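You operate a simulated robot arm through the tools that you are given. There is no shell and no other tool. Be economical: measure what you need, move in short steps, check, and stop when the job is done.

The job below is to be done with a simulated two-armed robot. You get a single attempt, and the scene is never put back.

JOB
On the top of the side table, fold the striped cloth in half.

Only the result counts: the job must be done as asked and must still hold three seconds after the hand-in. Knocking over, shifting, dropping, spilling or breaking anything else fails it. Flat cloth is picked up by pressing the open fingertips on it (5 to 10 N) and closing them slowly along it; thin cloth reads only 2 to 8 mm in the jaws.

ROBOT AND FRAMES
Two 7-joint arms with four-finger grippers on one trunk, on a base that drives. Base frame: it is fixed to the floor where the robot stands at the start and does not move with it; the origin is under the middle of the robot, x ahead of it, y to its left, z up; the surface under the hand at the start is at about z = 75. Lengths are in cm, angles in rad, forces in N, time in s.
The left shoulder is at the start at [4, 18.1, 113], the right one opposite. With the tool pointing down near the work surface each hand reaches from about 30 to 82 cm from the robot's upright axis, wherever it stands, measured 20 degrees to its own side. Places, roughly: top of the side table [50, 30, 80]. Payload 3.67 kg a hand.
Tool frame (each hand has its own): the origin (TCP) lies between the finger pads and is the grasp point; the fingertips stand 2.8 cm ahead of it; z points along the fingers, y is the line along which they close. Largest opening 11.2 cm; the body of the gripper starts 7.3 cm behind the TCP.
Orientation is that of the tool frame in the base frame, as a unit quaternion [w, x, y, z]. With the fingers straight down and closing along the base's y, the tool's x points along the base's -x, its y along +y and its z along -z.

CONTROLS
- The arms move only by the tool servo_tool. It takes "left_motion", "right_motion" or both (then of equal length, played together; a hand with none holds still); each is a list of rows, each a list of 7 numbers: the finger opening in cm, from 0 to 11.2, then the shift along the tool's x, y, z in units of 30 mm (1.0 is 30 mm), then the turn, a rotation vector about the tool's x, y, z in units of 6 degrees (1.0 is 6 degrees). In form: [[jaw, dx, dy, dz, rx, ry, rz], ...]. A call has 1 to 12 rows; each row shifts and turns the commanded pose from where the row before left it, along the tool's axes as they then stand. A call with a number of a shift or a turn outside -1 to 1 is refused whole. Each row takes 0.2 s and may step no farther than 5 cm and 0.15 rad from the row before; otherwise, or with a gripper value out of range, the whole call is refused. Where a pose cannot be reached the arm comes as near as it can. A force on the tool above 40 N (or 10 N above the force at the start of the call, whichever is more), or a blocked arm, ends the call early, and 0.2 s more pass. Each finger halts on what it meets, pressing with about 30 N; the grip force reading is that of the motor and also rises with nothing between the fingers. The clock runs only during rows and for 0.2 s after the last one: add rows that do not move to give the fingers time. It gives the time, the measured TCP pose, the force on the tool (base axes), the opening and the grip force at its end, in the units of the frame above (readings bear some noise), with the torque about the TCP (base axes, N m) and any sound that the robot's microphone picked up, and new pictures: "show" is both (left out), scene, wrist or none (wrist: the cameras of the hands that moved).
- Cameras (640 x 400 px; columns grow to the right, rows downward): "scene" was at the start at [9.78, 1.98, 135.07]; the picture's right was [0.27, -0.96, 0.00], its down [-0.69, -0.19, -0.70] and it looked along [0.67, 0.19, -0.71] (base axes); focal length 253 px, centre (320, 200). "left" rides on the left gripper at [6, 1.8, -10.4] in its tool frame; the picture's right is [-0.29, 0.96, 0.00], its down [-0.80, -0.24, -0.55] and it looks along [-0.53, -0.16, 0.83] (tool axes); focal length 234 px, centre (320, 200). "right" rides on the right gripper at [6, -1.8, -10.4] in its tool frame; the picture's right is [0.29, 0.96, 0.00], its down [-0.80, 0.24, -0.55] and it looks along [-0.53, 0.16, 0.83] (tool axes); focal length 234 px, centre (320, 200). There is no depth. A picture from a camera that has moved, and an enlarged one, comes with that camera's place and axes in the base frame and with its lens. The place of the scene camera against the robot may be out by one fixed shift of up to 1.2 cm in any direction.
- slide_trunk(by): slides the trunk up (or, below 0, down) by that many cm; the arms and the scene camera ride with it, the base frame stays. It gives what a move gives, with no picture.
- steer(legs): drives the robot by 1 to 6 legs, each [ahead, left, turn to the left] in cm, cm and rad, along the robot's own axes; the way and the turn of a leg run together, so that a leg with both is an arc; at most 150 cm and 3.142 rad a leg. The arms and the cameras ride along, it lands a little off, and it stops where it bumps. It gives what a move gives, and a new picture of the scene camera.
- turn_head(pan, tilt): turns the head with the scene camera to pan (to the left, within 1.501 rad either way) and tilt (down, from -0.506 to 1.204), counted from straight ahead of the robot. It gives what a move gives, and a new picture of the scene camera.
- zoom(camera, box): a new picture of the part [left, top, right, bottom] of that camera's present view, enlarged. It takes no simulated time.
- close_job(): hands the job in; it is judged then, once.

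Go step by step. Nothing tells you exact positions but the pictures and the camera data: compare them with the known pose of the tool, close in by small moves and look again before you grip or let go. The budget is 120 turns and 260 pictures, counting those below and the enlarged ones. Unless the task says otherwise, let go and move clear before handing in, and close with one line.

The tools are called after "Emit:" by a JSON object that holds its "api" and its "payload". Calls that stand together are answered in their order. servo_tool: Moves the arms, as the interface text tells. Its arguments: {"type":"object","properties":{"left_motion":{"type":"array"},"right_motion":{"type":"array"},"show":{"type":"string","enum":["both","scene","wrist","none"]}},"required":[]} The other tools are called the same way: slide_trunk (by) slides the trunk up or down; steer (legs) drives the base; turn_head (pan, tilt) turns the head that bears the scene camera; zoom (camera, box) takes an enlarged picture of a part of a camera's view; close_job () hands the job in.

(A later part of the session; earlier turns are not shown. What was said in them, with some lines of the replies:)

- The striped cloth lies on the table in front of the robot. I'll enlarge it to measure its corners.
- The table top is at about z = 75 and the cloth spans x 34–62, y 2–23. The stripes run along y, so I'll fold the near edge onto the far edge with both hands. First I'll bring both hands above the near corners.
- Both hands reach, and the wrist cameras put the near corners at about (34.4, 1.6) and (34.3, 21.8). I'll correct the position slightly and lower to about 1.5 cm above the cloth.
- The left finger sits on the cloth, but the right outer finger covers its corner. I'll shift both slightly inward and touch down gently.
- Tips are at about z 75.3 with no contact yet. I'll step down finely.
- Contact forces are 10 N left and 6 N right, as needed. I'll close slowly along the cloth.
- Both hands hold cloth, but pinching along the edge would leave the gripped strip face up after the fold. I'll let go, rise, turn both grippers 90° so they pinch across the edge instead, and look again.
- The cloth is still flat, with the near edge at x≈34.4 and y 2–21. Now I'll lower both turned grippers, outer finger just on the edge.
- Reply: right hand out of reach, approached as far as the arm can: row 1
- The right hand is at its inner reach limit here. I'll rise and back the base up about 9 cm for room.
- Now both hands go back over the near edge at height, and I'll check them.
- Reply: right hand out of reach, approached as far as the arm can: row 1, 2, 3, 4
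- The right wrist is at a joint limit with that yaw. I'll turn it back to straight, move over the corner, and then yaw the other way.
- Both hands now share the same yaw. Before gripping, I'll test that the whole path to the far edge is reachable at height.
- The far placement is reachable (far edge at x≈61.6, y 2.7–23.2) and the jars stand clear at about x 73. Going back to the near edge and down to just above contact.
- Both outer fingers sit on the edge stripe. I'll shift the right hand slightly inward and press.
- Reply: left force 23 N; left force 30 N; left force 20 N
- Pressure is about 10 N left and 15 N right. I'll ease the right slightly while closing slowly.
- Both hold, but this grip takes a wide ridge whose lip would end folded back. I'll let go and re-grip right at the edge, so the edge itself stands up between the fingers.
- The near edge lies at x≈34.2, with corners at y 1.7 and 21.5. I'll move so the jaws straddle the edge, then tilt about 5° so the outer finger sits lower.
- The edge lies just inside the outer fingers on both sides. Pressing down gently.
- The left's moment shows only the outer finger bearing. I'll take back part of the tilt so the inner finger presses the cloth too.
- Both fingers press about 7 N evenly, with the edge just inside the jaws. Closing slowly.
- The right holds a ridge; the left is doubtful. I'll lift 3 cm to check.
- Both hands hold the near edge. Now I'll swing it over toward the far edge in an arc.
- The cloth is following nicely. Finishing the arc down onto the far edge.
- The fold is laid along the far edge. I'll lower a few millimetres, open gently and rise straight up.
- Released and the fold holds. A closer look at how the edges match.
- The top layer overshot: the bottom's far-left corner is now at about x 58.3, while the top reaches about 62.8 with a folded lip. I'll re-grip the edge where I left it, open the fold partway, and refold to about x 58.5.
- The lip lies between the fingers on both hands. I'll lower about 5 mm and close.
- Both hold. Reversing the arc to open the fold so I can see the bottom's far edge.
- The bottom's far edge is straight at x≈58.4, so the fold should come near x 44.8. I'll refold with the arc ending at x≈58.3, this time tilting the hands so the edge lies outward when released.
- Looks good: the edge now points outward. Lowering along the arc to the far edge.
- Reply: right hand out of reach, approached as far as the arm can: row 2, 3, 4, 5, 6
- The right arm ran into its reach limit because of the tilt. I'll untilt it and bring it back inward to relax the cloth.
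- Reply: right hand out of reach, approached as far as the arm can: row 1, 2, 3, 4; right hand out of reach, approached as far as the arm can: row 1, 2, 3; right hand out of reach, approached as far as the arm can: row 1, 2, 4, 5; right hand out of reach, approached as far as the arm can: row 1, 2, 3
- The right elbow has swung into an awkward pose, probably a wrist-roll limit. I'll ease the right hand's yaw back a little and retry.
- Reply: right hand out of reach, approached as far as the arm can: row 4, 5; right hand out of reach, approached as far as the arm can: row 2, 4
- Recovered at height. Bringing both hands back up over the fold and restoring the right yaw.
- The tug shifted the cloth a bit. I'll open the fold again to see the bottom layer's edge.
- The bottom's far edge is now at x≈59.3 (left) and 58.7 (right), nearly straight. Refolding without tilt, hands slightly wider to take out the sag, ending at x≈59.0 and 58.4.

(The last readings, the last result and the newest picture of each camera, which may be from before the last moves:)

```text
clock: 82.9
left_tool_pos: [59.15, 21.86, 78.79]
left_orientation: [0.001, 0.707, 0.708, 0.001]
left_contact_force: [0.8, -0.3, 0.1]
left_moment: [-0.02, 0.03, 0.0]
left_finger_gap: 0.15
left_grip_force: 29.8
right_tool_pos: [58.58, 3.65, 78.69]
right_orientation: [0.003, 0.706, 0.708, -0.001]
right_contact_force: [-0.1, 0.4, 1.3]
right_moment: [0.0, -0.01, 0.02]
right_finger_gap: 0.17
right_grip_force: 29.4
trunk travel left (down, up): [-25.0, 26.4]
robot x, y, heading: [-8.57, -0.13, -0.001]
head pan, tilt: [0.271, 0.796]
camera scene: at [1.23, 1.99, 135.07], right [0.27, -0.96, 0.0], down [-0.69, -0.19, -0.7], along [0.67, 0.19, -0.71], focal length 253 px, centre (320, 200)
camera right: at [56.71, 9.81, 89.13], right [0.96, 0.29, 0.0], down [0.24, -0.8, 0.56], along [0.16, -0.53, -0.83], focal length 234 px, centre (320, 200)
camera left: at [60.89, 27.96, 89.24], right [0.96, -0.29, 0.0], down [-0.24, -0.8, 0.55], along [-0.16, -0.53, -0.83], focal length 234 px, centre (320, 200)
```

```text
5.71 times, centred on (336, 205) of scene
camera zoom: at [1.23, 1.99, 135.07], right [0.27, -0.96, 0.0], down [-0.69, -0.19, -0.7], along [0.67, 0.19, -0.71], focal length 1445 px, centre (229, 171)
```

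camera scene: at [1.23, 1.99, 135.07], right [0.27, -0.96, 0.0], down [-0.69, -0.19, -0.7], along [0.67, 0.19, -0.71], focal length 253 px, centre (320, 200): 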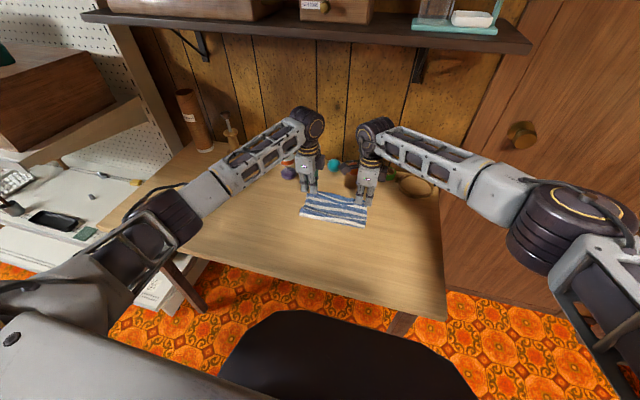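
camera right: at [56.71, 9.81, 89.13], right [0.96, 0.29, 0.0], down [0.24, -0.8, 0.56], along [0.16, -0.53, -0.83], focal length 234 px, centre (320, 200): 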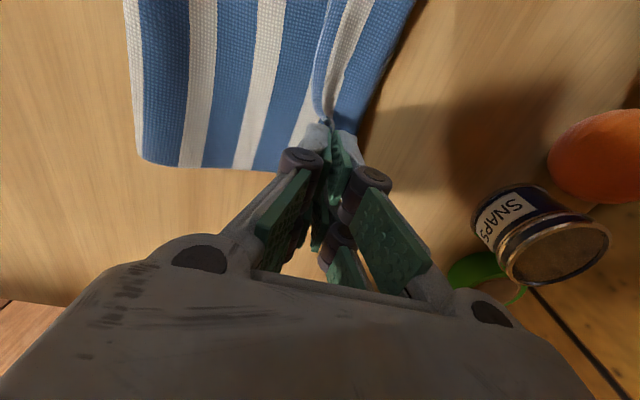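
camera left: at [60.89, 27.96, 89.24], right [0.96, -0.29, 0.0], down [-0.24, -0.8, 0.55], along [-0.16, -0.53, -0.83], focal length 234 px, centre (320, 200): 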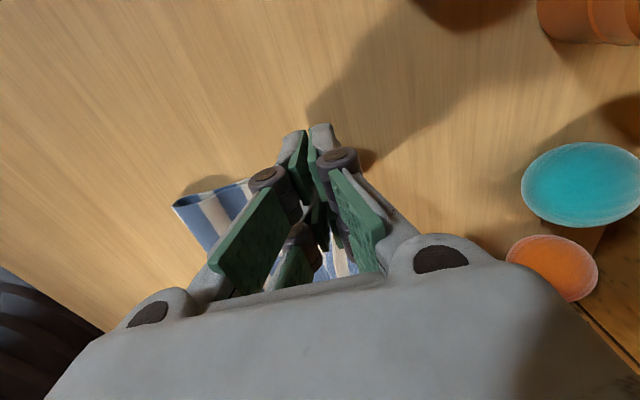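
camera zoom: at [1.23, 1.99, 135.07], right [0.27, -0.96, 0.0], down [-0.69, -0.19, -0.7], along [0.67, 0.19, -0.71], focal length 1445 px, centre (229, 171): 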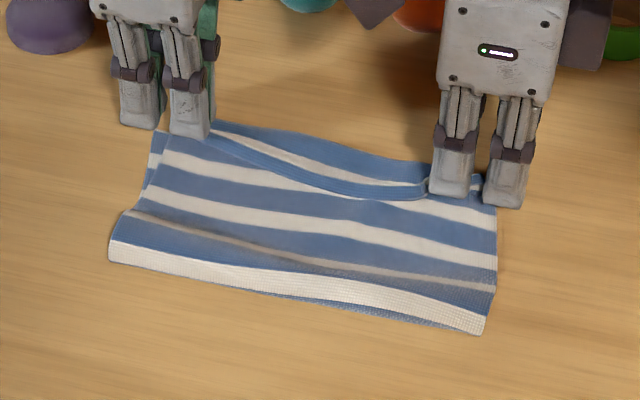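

The fold line is still too far forward (about x 48), because the high arc lifted too much bottom cloth. I'll go back and refold with a lower arc.

Emit:
{"api": "servo_tool", "payload": {"left_motion": [[0, 0, -0.3, -0.7, 0, 0, 0], [0, 0, -0.6, -0.7, 0, 0, 0], [0, 0, -0.8, -0.5, 0, 0, 0], [0, 0, -0.9, -0.2, 0, 0, 0], [0, 0, -0.9, 0, 0, 0, 0], [0, 0, -0.9, 0, 0, 0, 0], [0, 0, -0.9, 0.1, 0, 0, 0], [0, 0, -0.8, 0.3, 0, 0, 0], [0, 0, -0.6, 0.4, 0, 0, 0], [0, 0, -0.5, 0.4, 0, 0, 0], [0, 0, -0.3, 0.3, 0, 0, 0], [0, 0, 0, 0, 0, 0, 0]], "right_motion": [[0, 0, -0.3, -0.7, 0, 0, 0], [0, 0, -0.6, -0.7, 0, 0, 0], [0, 0, -0.8, -0.5, 0, 0, 0], [0, 0, -0.9, -0.2, 0, 0, 0], [0, 0, -0.9, 0, 0, 0, 0], [0, 0, -0.9, 0, 0, 0, 0], [0, 0, -0.9, 0.1, 0, 0, 0], [0, 0, -0.8, 0.3, 0, 0, 0], [0, 0, -0.6, 0.4, 0, 0, 0], [0, 0, -0.5, 0.4, 0, 0, 0], [0, 0, -0.3, 0.3, 0, 0, 0], [0, 0, 0, 0, 0, 0, 0]]}}

Emit:
{"api": "zoom", "payload": {"camera": "scene", "box": [260, 160, 420, 260]}}

```text
clock: 85.5
left_tool_pos: [36.51, 22.0, 80.72]
left_orientation: [0.002, 0.707, 0.707, 0.002]
left_contact_force: [0.0, 0.1, -0.3]
left_moment: [0.0, 0.01, 0.0]
left_finger_gap: 0.15
left_grip_force: 30.2
right_tool_pos: [36.06, 3.94, 80.75]
right_orientation: [0.002, 0.706, 0.709, 0.001]
right_contact_force: [0.4, 0.5, -0.3]
right_moment: [-0.01, 0.0, 0.01]
right_finger_gap: 0.22
right_grip_force: 28.8
trunk travel left (down, up): [-25.0, 26.4]
robot x, y, heading: [-8.91, 0.04, -0.002]
head pan, tilt: [0.271, 0.796]
camera scene: at [1.2, 1.97, 135.07], right [0.27, -0.96, 0.0], down [-0.69, -0.19, -0.7], along [0.67, 0.19, -0.71], focal length 253 px, centre (320, 200)
camera right: at [34.11, 9.9, 91.22], right [0.96, 0.29, 0.0], down [0.24, -0.8, 0.56], along [0.16, -0.53, -0.83], focal length 234 px, centre (320, 200)
camera left: at [38.29, 28.04, 91.2], right [0.96, -0.29, 0.0], down [-0.24, -0.8, 0.55], along [-0.16, -0.53, -0.83], focal length 234 px, centre (320, 200)
```

scene: 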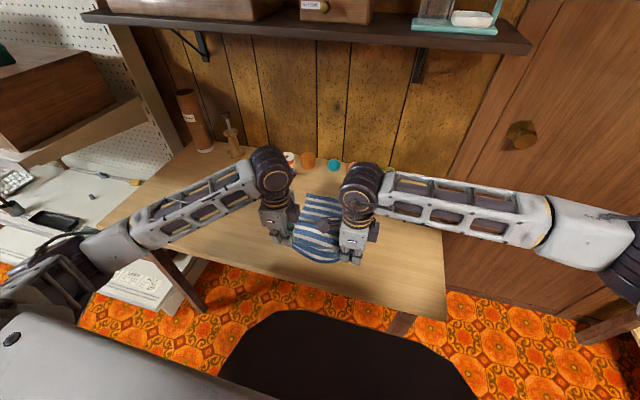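
right: 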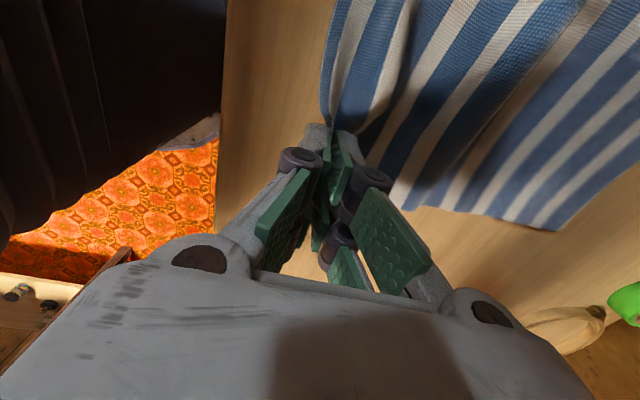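
left: 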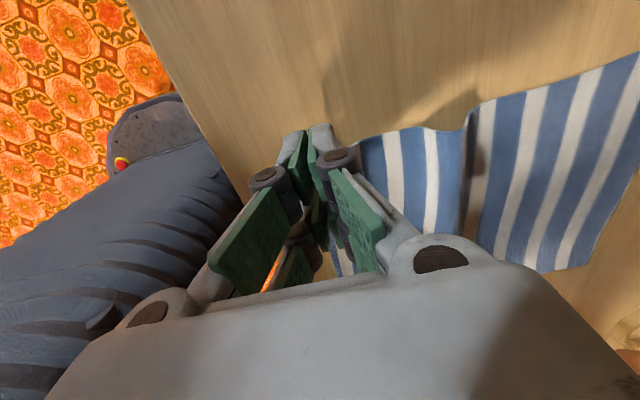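

```text
4.00 times, centred on (340, 210) of scene
camera zoom: at [1.2, 1.97, 135.07], right [0.27, -0.96, 0.0], down [-0.69, -0.19, -0.7], along [0.67, 0.19, -0.71], focal length 1012 px, centre (240, 160)
```

zoom: 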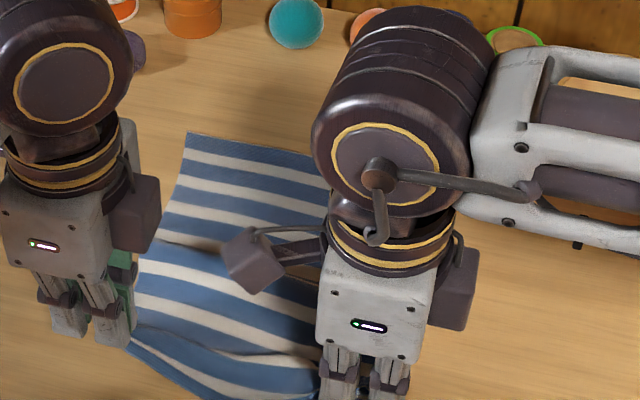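

There's a slack wave in the middle. I'll pull the edge back until the cloth is flat, which also shows its true length.

Emit:
{"api": "servo_tool", "payload": {"left_motion": [[0, 0, -0.4, 0.2, 0, 0, 0], [0, 0, -0.4, 0.2, 0, 0, 0], [0, 0, -0.3, 0, 0, 0, 0], [0, 0, -0.2, 0, 0, 0, 0], [0, 0, 0, 0, 0, 0, 0]], "right_motion": [[0, 0, -0.35, 0.2, 0, 0, 0], [0, 0, -0.35, 0.2, 0, 0, 0], [0, 0, -0.3, 0, 0, 0, 0], [0, 0, -0.2, 0, 0, 0, 0], [0, 0, 0, 0, 0, 0, 0]], "show": "wrist"}}

Emit:
{"api": "zoom", "payload": {"camera": "scene", "box": [260, 160, 420, 260]}}

```text
clock: 86.7
left_tool_pos: [32.59, 22.14, 79.47]
left_orientation: [0.002, 0.707, 0.707, 0.002]
left_contact_force: [0.4, -0.3, -0.3]
left_moment: [0.02, 0.01, 0.01]
left_finger_gap: 0.15
left_grip_force: 29.9
right_tool_pos: [32.4, 3.75, 79.49]
right_orientation: [0.002, 0.707, 0.707, 0.0]
right_contact_force: [-0.1, 0.0, 0.3]
right_moment: [-0.01, -0.01, -0.01]
right_finger_gap: 0.21
right_grip_force: 29.2
trunk travel left (down, up): [-25.0, 26.4]
robot x, y, heading: [-8.54, -0.22, 0.003]
head pan, tilt: [0.271, 0.796]
camera right: at [30.53, 9.79, 89.94], right [0.96, 0.29, 0.0], down [0.24, -0.8, 0.56], along [0.16, -0.53, -0.83], focal length 234 px, centre (320, 200)
camera left: at [34.24, 28.07, 89.9], right [0.96, -0.29, 0.0], down [-0.24, -0.8, 0.55], along [-0.16, -0.53, -0.83], focal length 234 px, centre (320, 200)
```

right: 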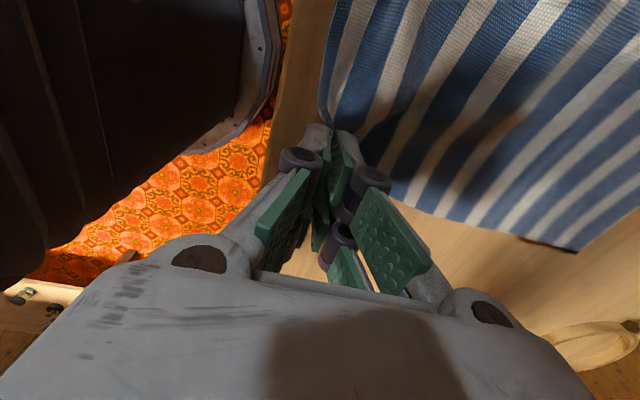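
left: 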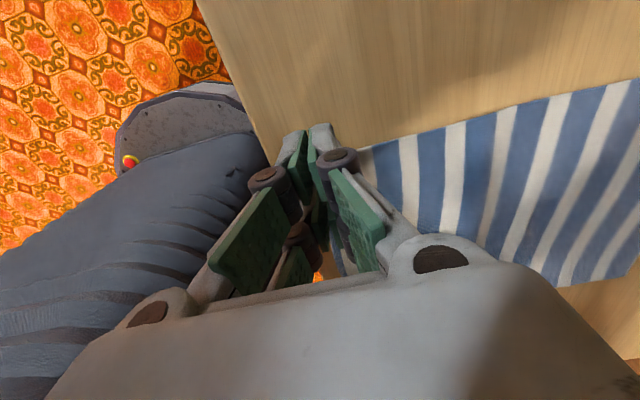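

```text
4.00 times, centred on (340, 210) of scene
camera zoom: at [1.19, 1.97, 135.07], right [0.27, -0.96, 0.0], down [-0.69, -0.19, -0.7], along [0.67, 0.19, -0.71], focal length 1012 px, centre (240, 160)
```

zoom: 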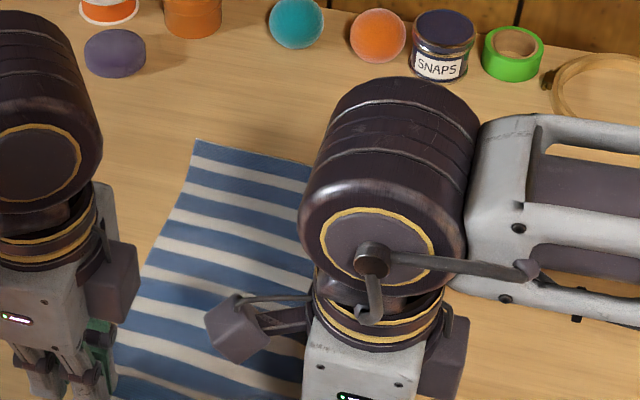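

The cloth is flat now and spans about x 31.4–58.2, so the fold should be at x≈44.8 and the grip should land at about 57.1. Folding along a proper half-circle.

Emit:
{"api": "servo_tool", "payload": {"left_motion": [[0, 0, 0.13, -0.57, 0, 0, 0], [0, 0, 0.2, -0.57, 0, 0, 0], [0, 0, 0.4, -0.6, 0, 0, 0], [0, 0, 0.5, -0.53, 0, 0, 0], [0, 0, 0.63, -0.47, 0, 0, 0], [0, 0, 0.7, -0.33, 0, 0, 0], [0, 0, 0.77, -0.2, 0, 0, 0], [0, 0, 0.77, -0.03, 0, 0, 0], [0, 0, 0.73, 0.13, 0, 0, 0], [0, 0, 0.7, 0.27, 0, 0, 0], [0, 0, 0.67, 0.4, 0, 0, 0], [0, 0, 0.57, 0.47, 0, 0, 0]], "right_motion": [[0, 0, 0.13, -0.57, 0, 0, 0], [0, 0, 0.2, -0.57, 0, 0, 0], [0, 0, 0.4, -0.6, 0, 0, 0], [0, 0, 0.5, -0.53, 0, 0, 0], [0, 0, 0.63, -0.47, 0, 0, 0], [0, 0, 0.7, -0.33, 0, 0, 0], [0, 0, 0.77, -0.2, 0, 0, 0], [0, 0, 0.77, -0.03, 0, 0, 0], [0, 0, 0.73, 0.13, 0, 0, 0], [0, 0, 0.7, 0.27, 0, 0, 0], [0, 0, 0.67, 0.4, 0, 0, 0], [0, 0, 0.57, 0.47, 0, 0, 0]], "show": "wrist"}}

Emit:
{"api": "zoom", "payload": {"camera": "scene", "box": [260, 160, 420, 260]}}

```text
clock: 89.3
left_tool_pos: [52.96, 21.97, 85.55]
left_orientation: [0.002, 0.707, 0.707, 0.001]
left_contact_force: [0.1, 0.2, 0.1]
left_moment: [0.01, 0.0, 0.0]
left_finger_gap: 0.14
left_grip_force: 29.9
right_tool_pos: [52.66, 3.66, 85.25]
right_orientation: [0.002, 0.706, 0.709, 0.0]
right_contact_force: [-1.0, 0.7, -0.6]
right_moment: [0.02, 0.02, 0.0]
right_finger_gap: 0.22
right_grip_force: 32.1
trunk travel left (down, up): [-25.0, 26.4]
robot x, y, heading: [-8.67, -0.2, 0.0]
head pan, tilt: [0.271, 0.796]
camera right: at [50.82, 9.71, 95.76], right [0.96, 0.29, 0.0], down [0.24, -0.79, 0.56], along [0.16, -0.53, -0.83], focal length 234 px, centre (320, 200)
camera left: at [54.64, 28.03, 95.99], right [0.96, -0.29, 0.0], down [-0.24, -0.8, 0.55], along [-0.16, -0.53, -0.83], focal length 234 px, centre (320, 200)
```

right: 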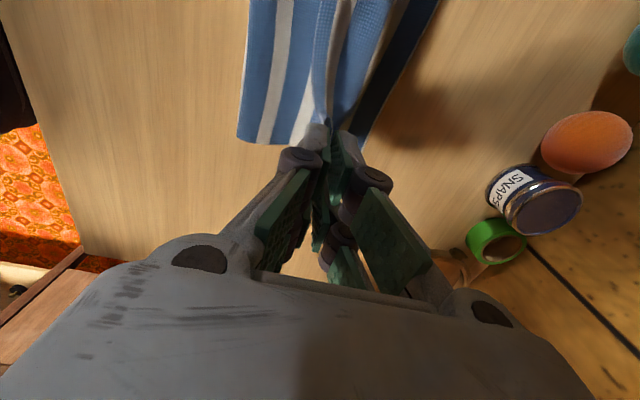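
left: 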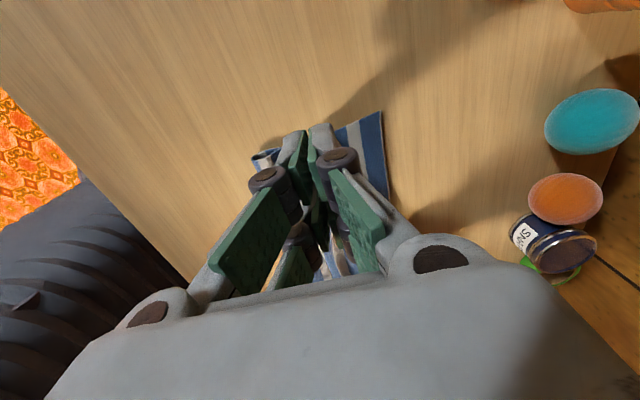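

```text
4.00 times, centred on (340, 210) of scene
camera zoom: at [1.29, 1.99, 135.06], right [0.27, -0.96, 0.0], down [-0.69, -0.19, -0.7], along [0.67, 0.19, -0.71], focal length 1012 px, centre (240, 160)
```

zoom: 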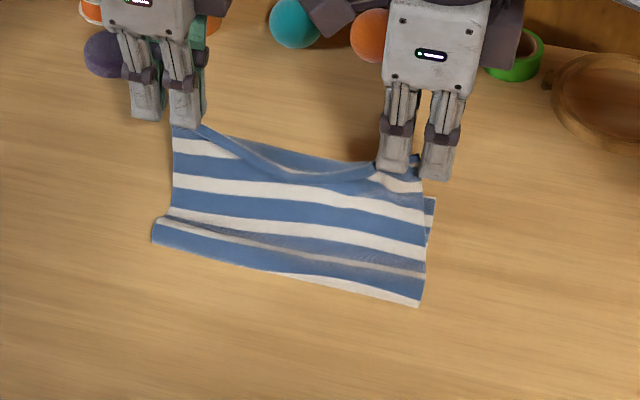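

The bottom stayed put (far corner at x 58.3). Finishing the arc down.

Emit:
{"api": "servo_tool", "payload": {"left_motion": [[0, 0, 0.45, 0.53, 0, 0, 0], [0, 0, 0.37, 0.53, 0, 0, 0], [0, 0, 0.27, 0.53, 0, 0, 0], [0, 0, 0.2, 0.47, 0, 0, 0], [0, -0.05, 0.13, 0.3, 0, 0, 0], [0, 0, 0, 0, 0, 0, 0]], "right_motion": [[0, 0, 0.45, 0.53, 0, 0, 0], [0, 0, 0.37, 0.53, 0, 0, 0], [0, 0, 0.27, 0.53, 0, 0, 0], [0, 0, 0.2, 0.47, 0, 0, 0], [0, -0.07, 0.2, 0.27, 0, 0, 0], [0, 0, 0, 0, 0, 0, 0]], "show": "wrist"}}

Emit:
{"api": "zoom", "payload": {"camera": "scene", "box": [280, 170, 392, 240]}}

```text
clock: 90.7
left_tool_pos: [57.23, 21.86, 78.39]
left_orientation: [0.001, 0.707, 0.707, 0.002]
left_contact_force: [0.8, 0.8, 0.5]
left_moment: [0.02, 0.01, 0.0]
left_finger_gap: 0.16
left_grip_force: 30.1
right_tool_pos: [57.21, 3.64, 78.57]
right_orientation: [0.001, 0.706, 0.708, 0.001]
right_contact_force: [-0.7, -0.2, -0.3]
right_moment: [-0.01, 0.02, -0.02]
right_finger_gap: 0.18
right_grip_force: 28.9
trunk travel left (down, up): [-25.0, 26.4]
robot x, y, heading: [-8.76, 0.35, 0.001]
head pan, tilt: [0.271, 0.796]
camera right: at [55.39, 9.67, 88.96], right [0.96, 0.29, 0.0], down [0.24, -0.8, 0.56], along [0.16, -0.53, -0.83], focal length 234 px, centre (320, 200)
camera left: at [58.87, 27.88, 89.01], right [0.96, -0.29, 0.0], down [-0.24, -0.8, 0.55], along [-0.16, -0.53, -0.83], focal length 234 px, centre (320, 200)
```

right: 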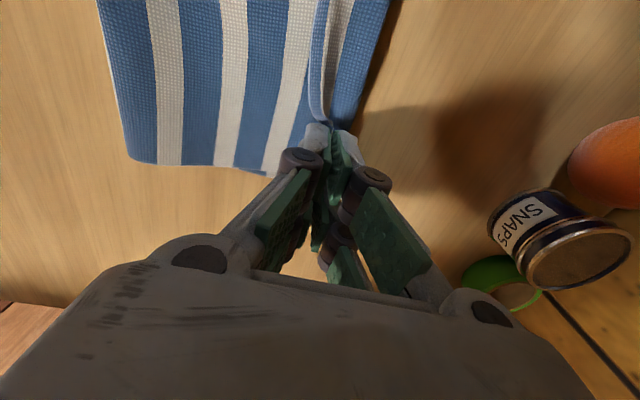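
left: 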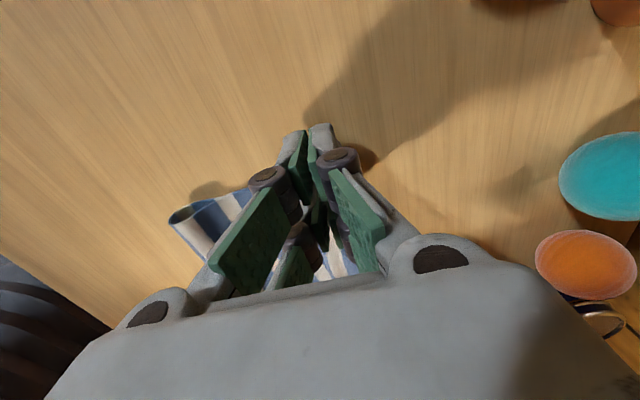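

```text
5.71 times, centred on (336, 205) of scene
camera zoom: at [1.17, 1.97, 135.08], right [0.27, -0.96, 0.0], down [-0.69, -0.19, -0.7], along [0.67, 0.19, -0.71], focal length 1445 px, centre (229, 171)
```

zoom: 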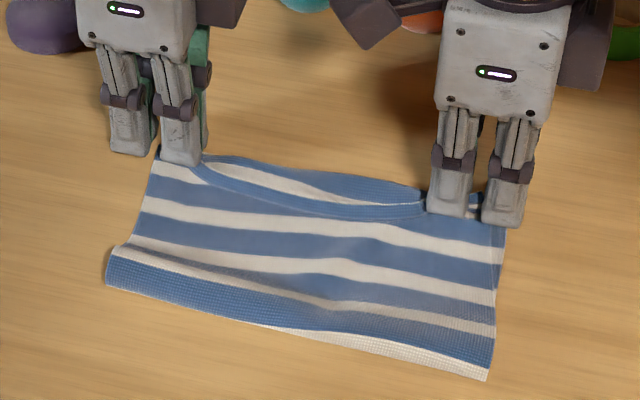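

Now the layers match: bottom far edge at about 58.5 and top edge close to it. I'll stretch the edge slightly sideways and forward, then check before release.

Emit:
{"api": "servo_tool", "payload": {"left_motion": [[0, 0.1, 0.1, 0.03, 0, 0, 0], [0, 0.1, 0.1, 0, 0, 0, 0], [0, 0, 0, 0, 0, 0, 0]], "right_motion": [[0, -0.1, 0.1, 0.06, 0, 0, 0], [0, -0.1, 0.1, 0, 0, 0, 0], [0, 0, 0, 0, 0, 0, 0]], "show": "none"}}

Emit:
{"api": "zoom", "payload": {"camera": "scene", "box": [280, 170, 392, 240]}}

```text
clock: 91.5
left_tool_pos: [57.71, 22.44, 78.52]
left_orientation: [0.002, 0.708, 0.706, 0.002]
left_contact_force: [-0.1, -1.0, 1.0]
left_moment: [0.01, -0.02, 0.02]
left_finger_gap: 0.15
left_grip_force: 29.9
right_tool_pos: [57.97, 3.09, 78.19]
right_orientation: [0.003, 0.705, 0.709, 0.0]
right_contact_force: [-0.6, 0.6, 1.0]
right_moment: [0.04, 0.01, 0.0]
right_finger_gap: 0.18
right_grip_force: 30.1
trunk travel left (down, up): [-25.0, 26.4]
robot x, y, heading: [-8.54, 0.14, 0.002]
head pan, tilt: [0.271, 0.796]
```

```text
5.71 times, centred on (336, 205) of scene
camera zoom: at [1.18, 1.97, 135.07], right [0.27, -0.96, 0.0], down [-0.69, -0.19, -0.7], along [0.67, 0.19, -0.71], focal length 1445 px, centre (229, 171)
```

zoom: 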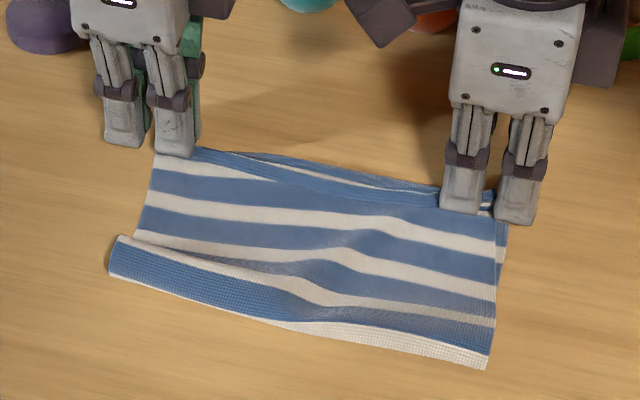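

The edge is now straight and lies almost on the far edge. Releasing gently and rising.

Emit:
{"api": "servo_tool", "payload": {"left_motion": [[0.4, 0, 0, 0.03, 0, 0, 0], [0.8, 0, 0, 0, 0, 0, 0], [1.2, 0, 0, 0, 0, 0, 0], [1.2, 0, 0, 0, 0, 0, 0], [1.2, 0, 0, -0.2, 0, 0, 0], [1.2, 0, 0, -0.5, 0, 0, 0], [1.2, 0, 0, -0.8, 0, 0, 0], [1.2, 0, 0, -1, 0, 0, 0], [1.2, 0, 0, -1, 0, 0, 0], [1.2, 0, 0, -1, 0, 0, 0], [1.2, 0, 0, 0, 0, 0, 0]], "right_motion": [[0.4, 0, 0, 0, 0, 0, 0], [0.8, 0, 0, 0, 0, 0, 0], [1.2, 0, 0, 0, 0, 0, 0], [1.2, 0, 0, 0, 0, 0, 0], [1.2, 0, 0, -0.2, 0, 0, 0], [1.2, 0, 0, -0.5, 0, 0, 0], [1.2, 0, 0, -0.8, 0, 0, 0], [1.2, 0, 0, -1, 0, 0, 0], [1.2, 0, 0, -1, 0, 0, 0], [1.2, 0, 0, -1, 0, 0, 0], [1.2, 0, 0, 0, 0, 0, 0]], "show": "wrist"}}

Emit:
{"api": "zoom", "payload": {"camera": "scene", "box": [280, 170, 392, 240]}}

```text
clock: 93.9
left_tool_pos: [57.51, 22.39, 91.96]
left_orientation: [0.002, 0.707, 0.707, 0.002]
left_contact_force: [0.8, -0.4, -0.1]
left_moment: [0.01, -0.01, 0.01]
left_finger_gap: 1.19
left_grip_force: 0.1
right_tool_pos: [57.77, 3.24, 91.82]
right_orientation: [0.003, 0.707, 0.708, 0.001]
right_contact_force: [-0.3, -0.2, -0.2]
right_moment: [0.03, 0.0, -0.01]
right_finger_gap: 1.2
right_grip_force: 0.0
trunk travel left (down, up): [-25.0, 26.4]
robot x, y, heading: [-8.7, 0.22, 0.001]
head pan, tilt: [0.271, 0.796]
camera right: at [55.8, 9.15, 102.31], right [0.96, 0.29, 0.0], down [0.24, -0.8, 0.56], along [0.16, -0.53, -0.83], focal length 234 px, centre (320, 200)
camera left: at [59.36, 28.54, 102.38], right [0.96, -0.29, 0.0], down [-0.24, -0.8, 0.55], along [-0.16, -0.53, -0.83], focal length 234 px, centre (320, 200)
```

right: 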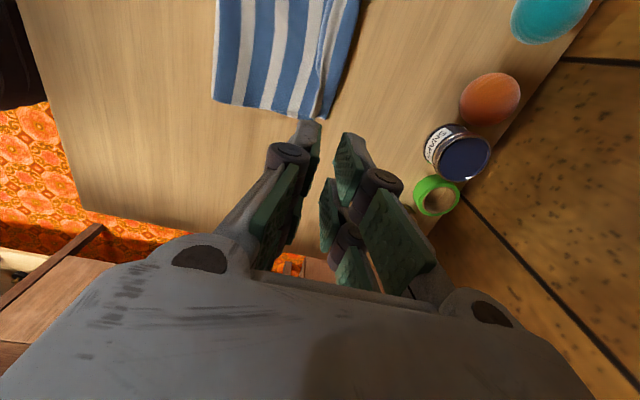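
left: 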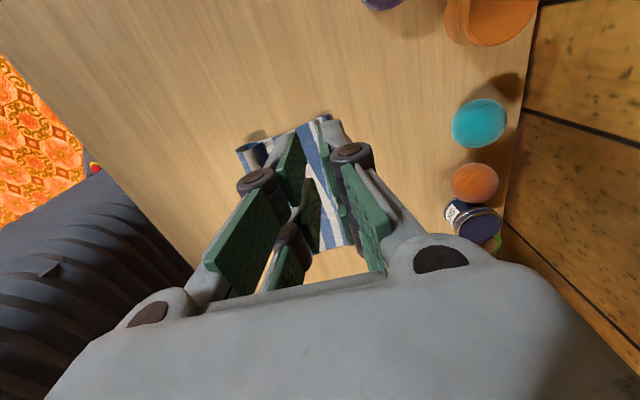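

```text
5.71 times, centred on (336, 205) of scene
camera zoom: at [1.25, 1.99, 135.06], right [0.27, -0.96, 0.0], down [-0.69, -0.19, -0.7], along [0.67, 0.19, -0.71], focal length 1445 px, centre (229, 171)
```

zoom: 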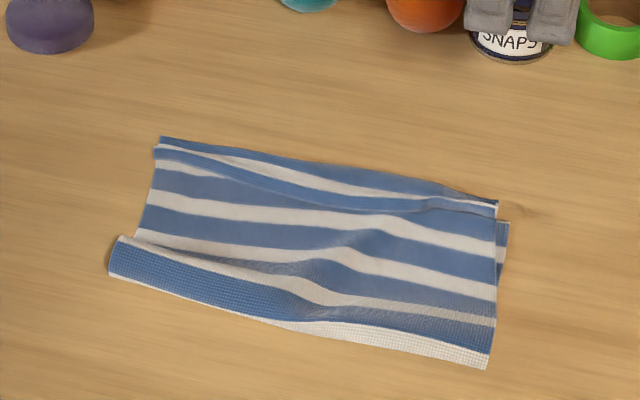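

The fold holds: corners lie within about 1 cm of each other, and the footprint is about 12.5 cm of the original 27. I'll move the hands farther clear and take a last look.

Emit:
{"api": "servo_tool", "payload": {"left_motion": [[1.2, 0.5, -0.4, -0.6, 0, 0, 0], [1.2, 0.8, -0.4, -0.6, 0, 0, 0], [1.2, 0.8, -0.4, -0.3, 0, 0, 0], [1.2, 0.8, -0.4, 0, 0, 0, 0], [1.2, 0, 0, 0, 0, 0, 0]], "right_motion": [[1.2, 0, -0.6, -0.6, 0, 0, 0], [1.2, 0, -0.7, -0.6, 0, 0, 0], [1.2, 0, -0.7, -0.3, 0, 0, 0], [1.2, 0, -0.7, 0, 0, 0, 0], [1.2, 0, 0, 0, 0, 0, 0]]}}

Emit:
{"api": "zoom", "payload": {"camera": "scene", "box": [260, 150, 420, 250]}}

```text
clock: 95.1
left_tool_pos: [53.13, 31.15, 96.15]
left_orientation: [0.001, 0.708, 0.706, 0.002]
left_contact_force: [-0.6, -1.0, -0.2]
left_moment: [0.0, 0.0, 0.01]
left_finger_gap: 1.21
left_grip_force: 0.0
right_tool_pos: [49.83, 2.89, 96.44]
right_orientation: [0.001, 0.707, 0.708, 0.001]
right_contact_force: [0.3, -0.2, -0.6]
right_moment: [0.01, 0.04, -0.05]
right_finger_gap: 1.22
right_grip_force: 0.1
trunk travel left (down, up): [-25.0, 26.4]
robot x, y, heading: [-8.41, 0.05, -0.003]
head pan, tilt: [0.271, 0.796]
camera scene: at [1.26, 1.91, 135.07], right [0.27, -0.96, 0.0], down [-0.69, -0.19, -0.7], along [0.67, 0.19, -0.71], focal length 253 px, centre (320, 200)
camera right: at [47.81, 8.92, 106.88], right [0.96, 0.29, 0.0], down [0.24, -0.8, 0.56], along [0.16, -0.53, -0.83], focal length 234 px, centre (320, 200)
camera left: at [54.75, 37.16, 106.8], right [0.96, -0.29, 0.0], down [-0.24, -0.8, 0.55], along [-0.16, -0.53, -0.83], focal length 234 px, centre (320, 200)
```

scene: 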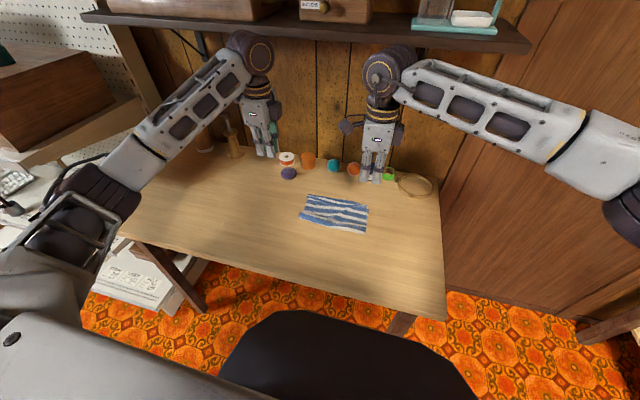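
right: 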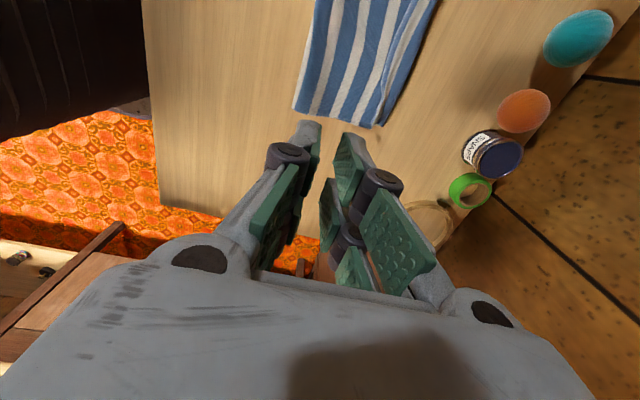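
left: 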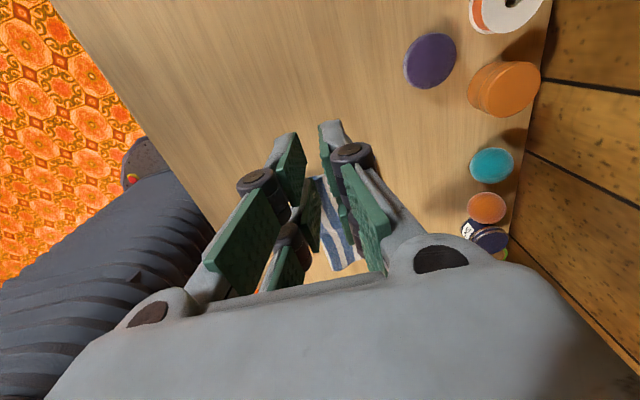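

```text
4.00 times, centred on (340, 200) of scene
camera zoom: at [1.26, 1.91, 135.07], right [0.27, -0.96, 0.0], down [-0.69, -0.19, -0.7], along [0.67, 0.19, -0.71], focal length 1012 px, centre (240, 200)
```

zoom: 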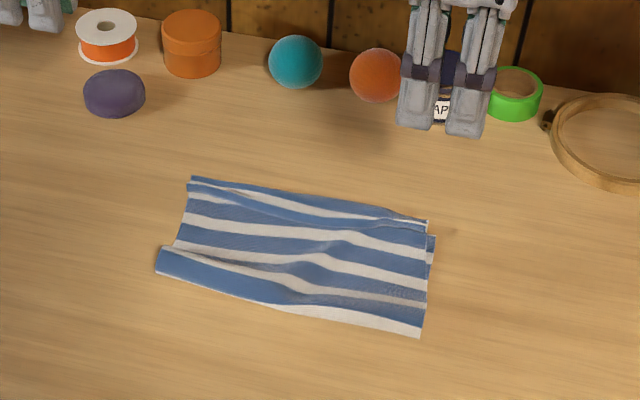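

The striped cloth lies folded in half on the table, nothing else has moved, and both hands are clear, so I'm handing in.

Emit:
{"api": "close_job", "payload": {}}

```text
The job is handed in.
```

The striped cloth is folded in half on the side table, with its near edge brought over to the far edge. By the camera measurements the corners match to within about 1.5 cm. It isn't perfectly flat: there's a soft roll along the left of the fold, and the top edge is turned back by about 1.5–2.5 cm. Nothing else on the table appears to have moved, and both hands are clear.
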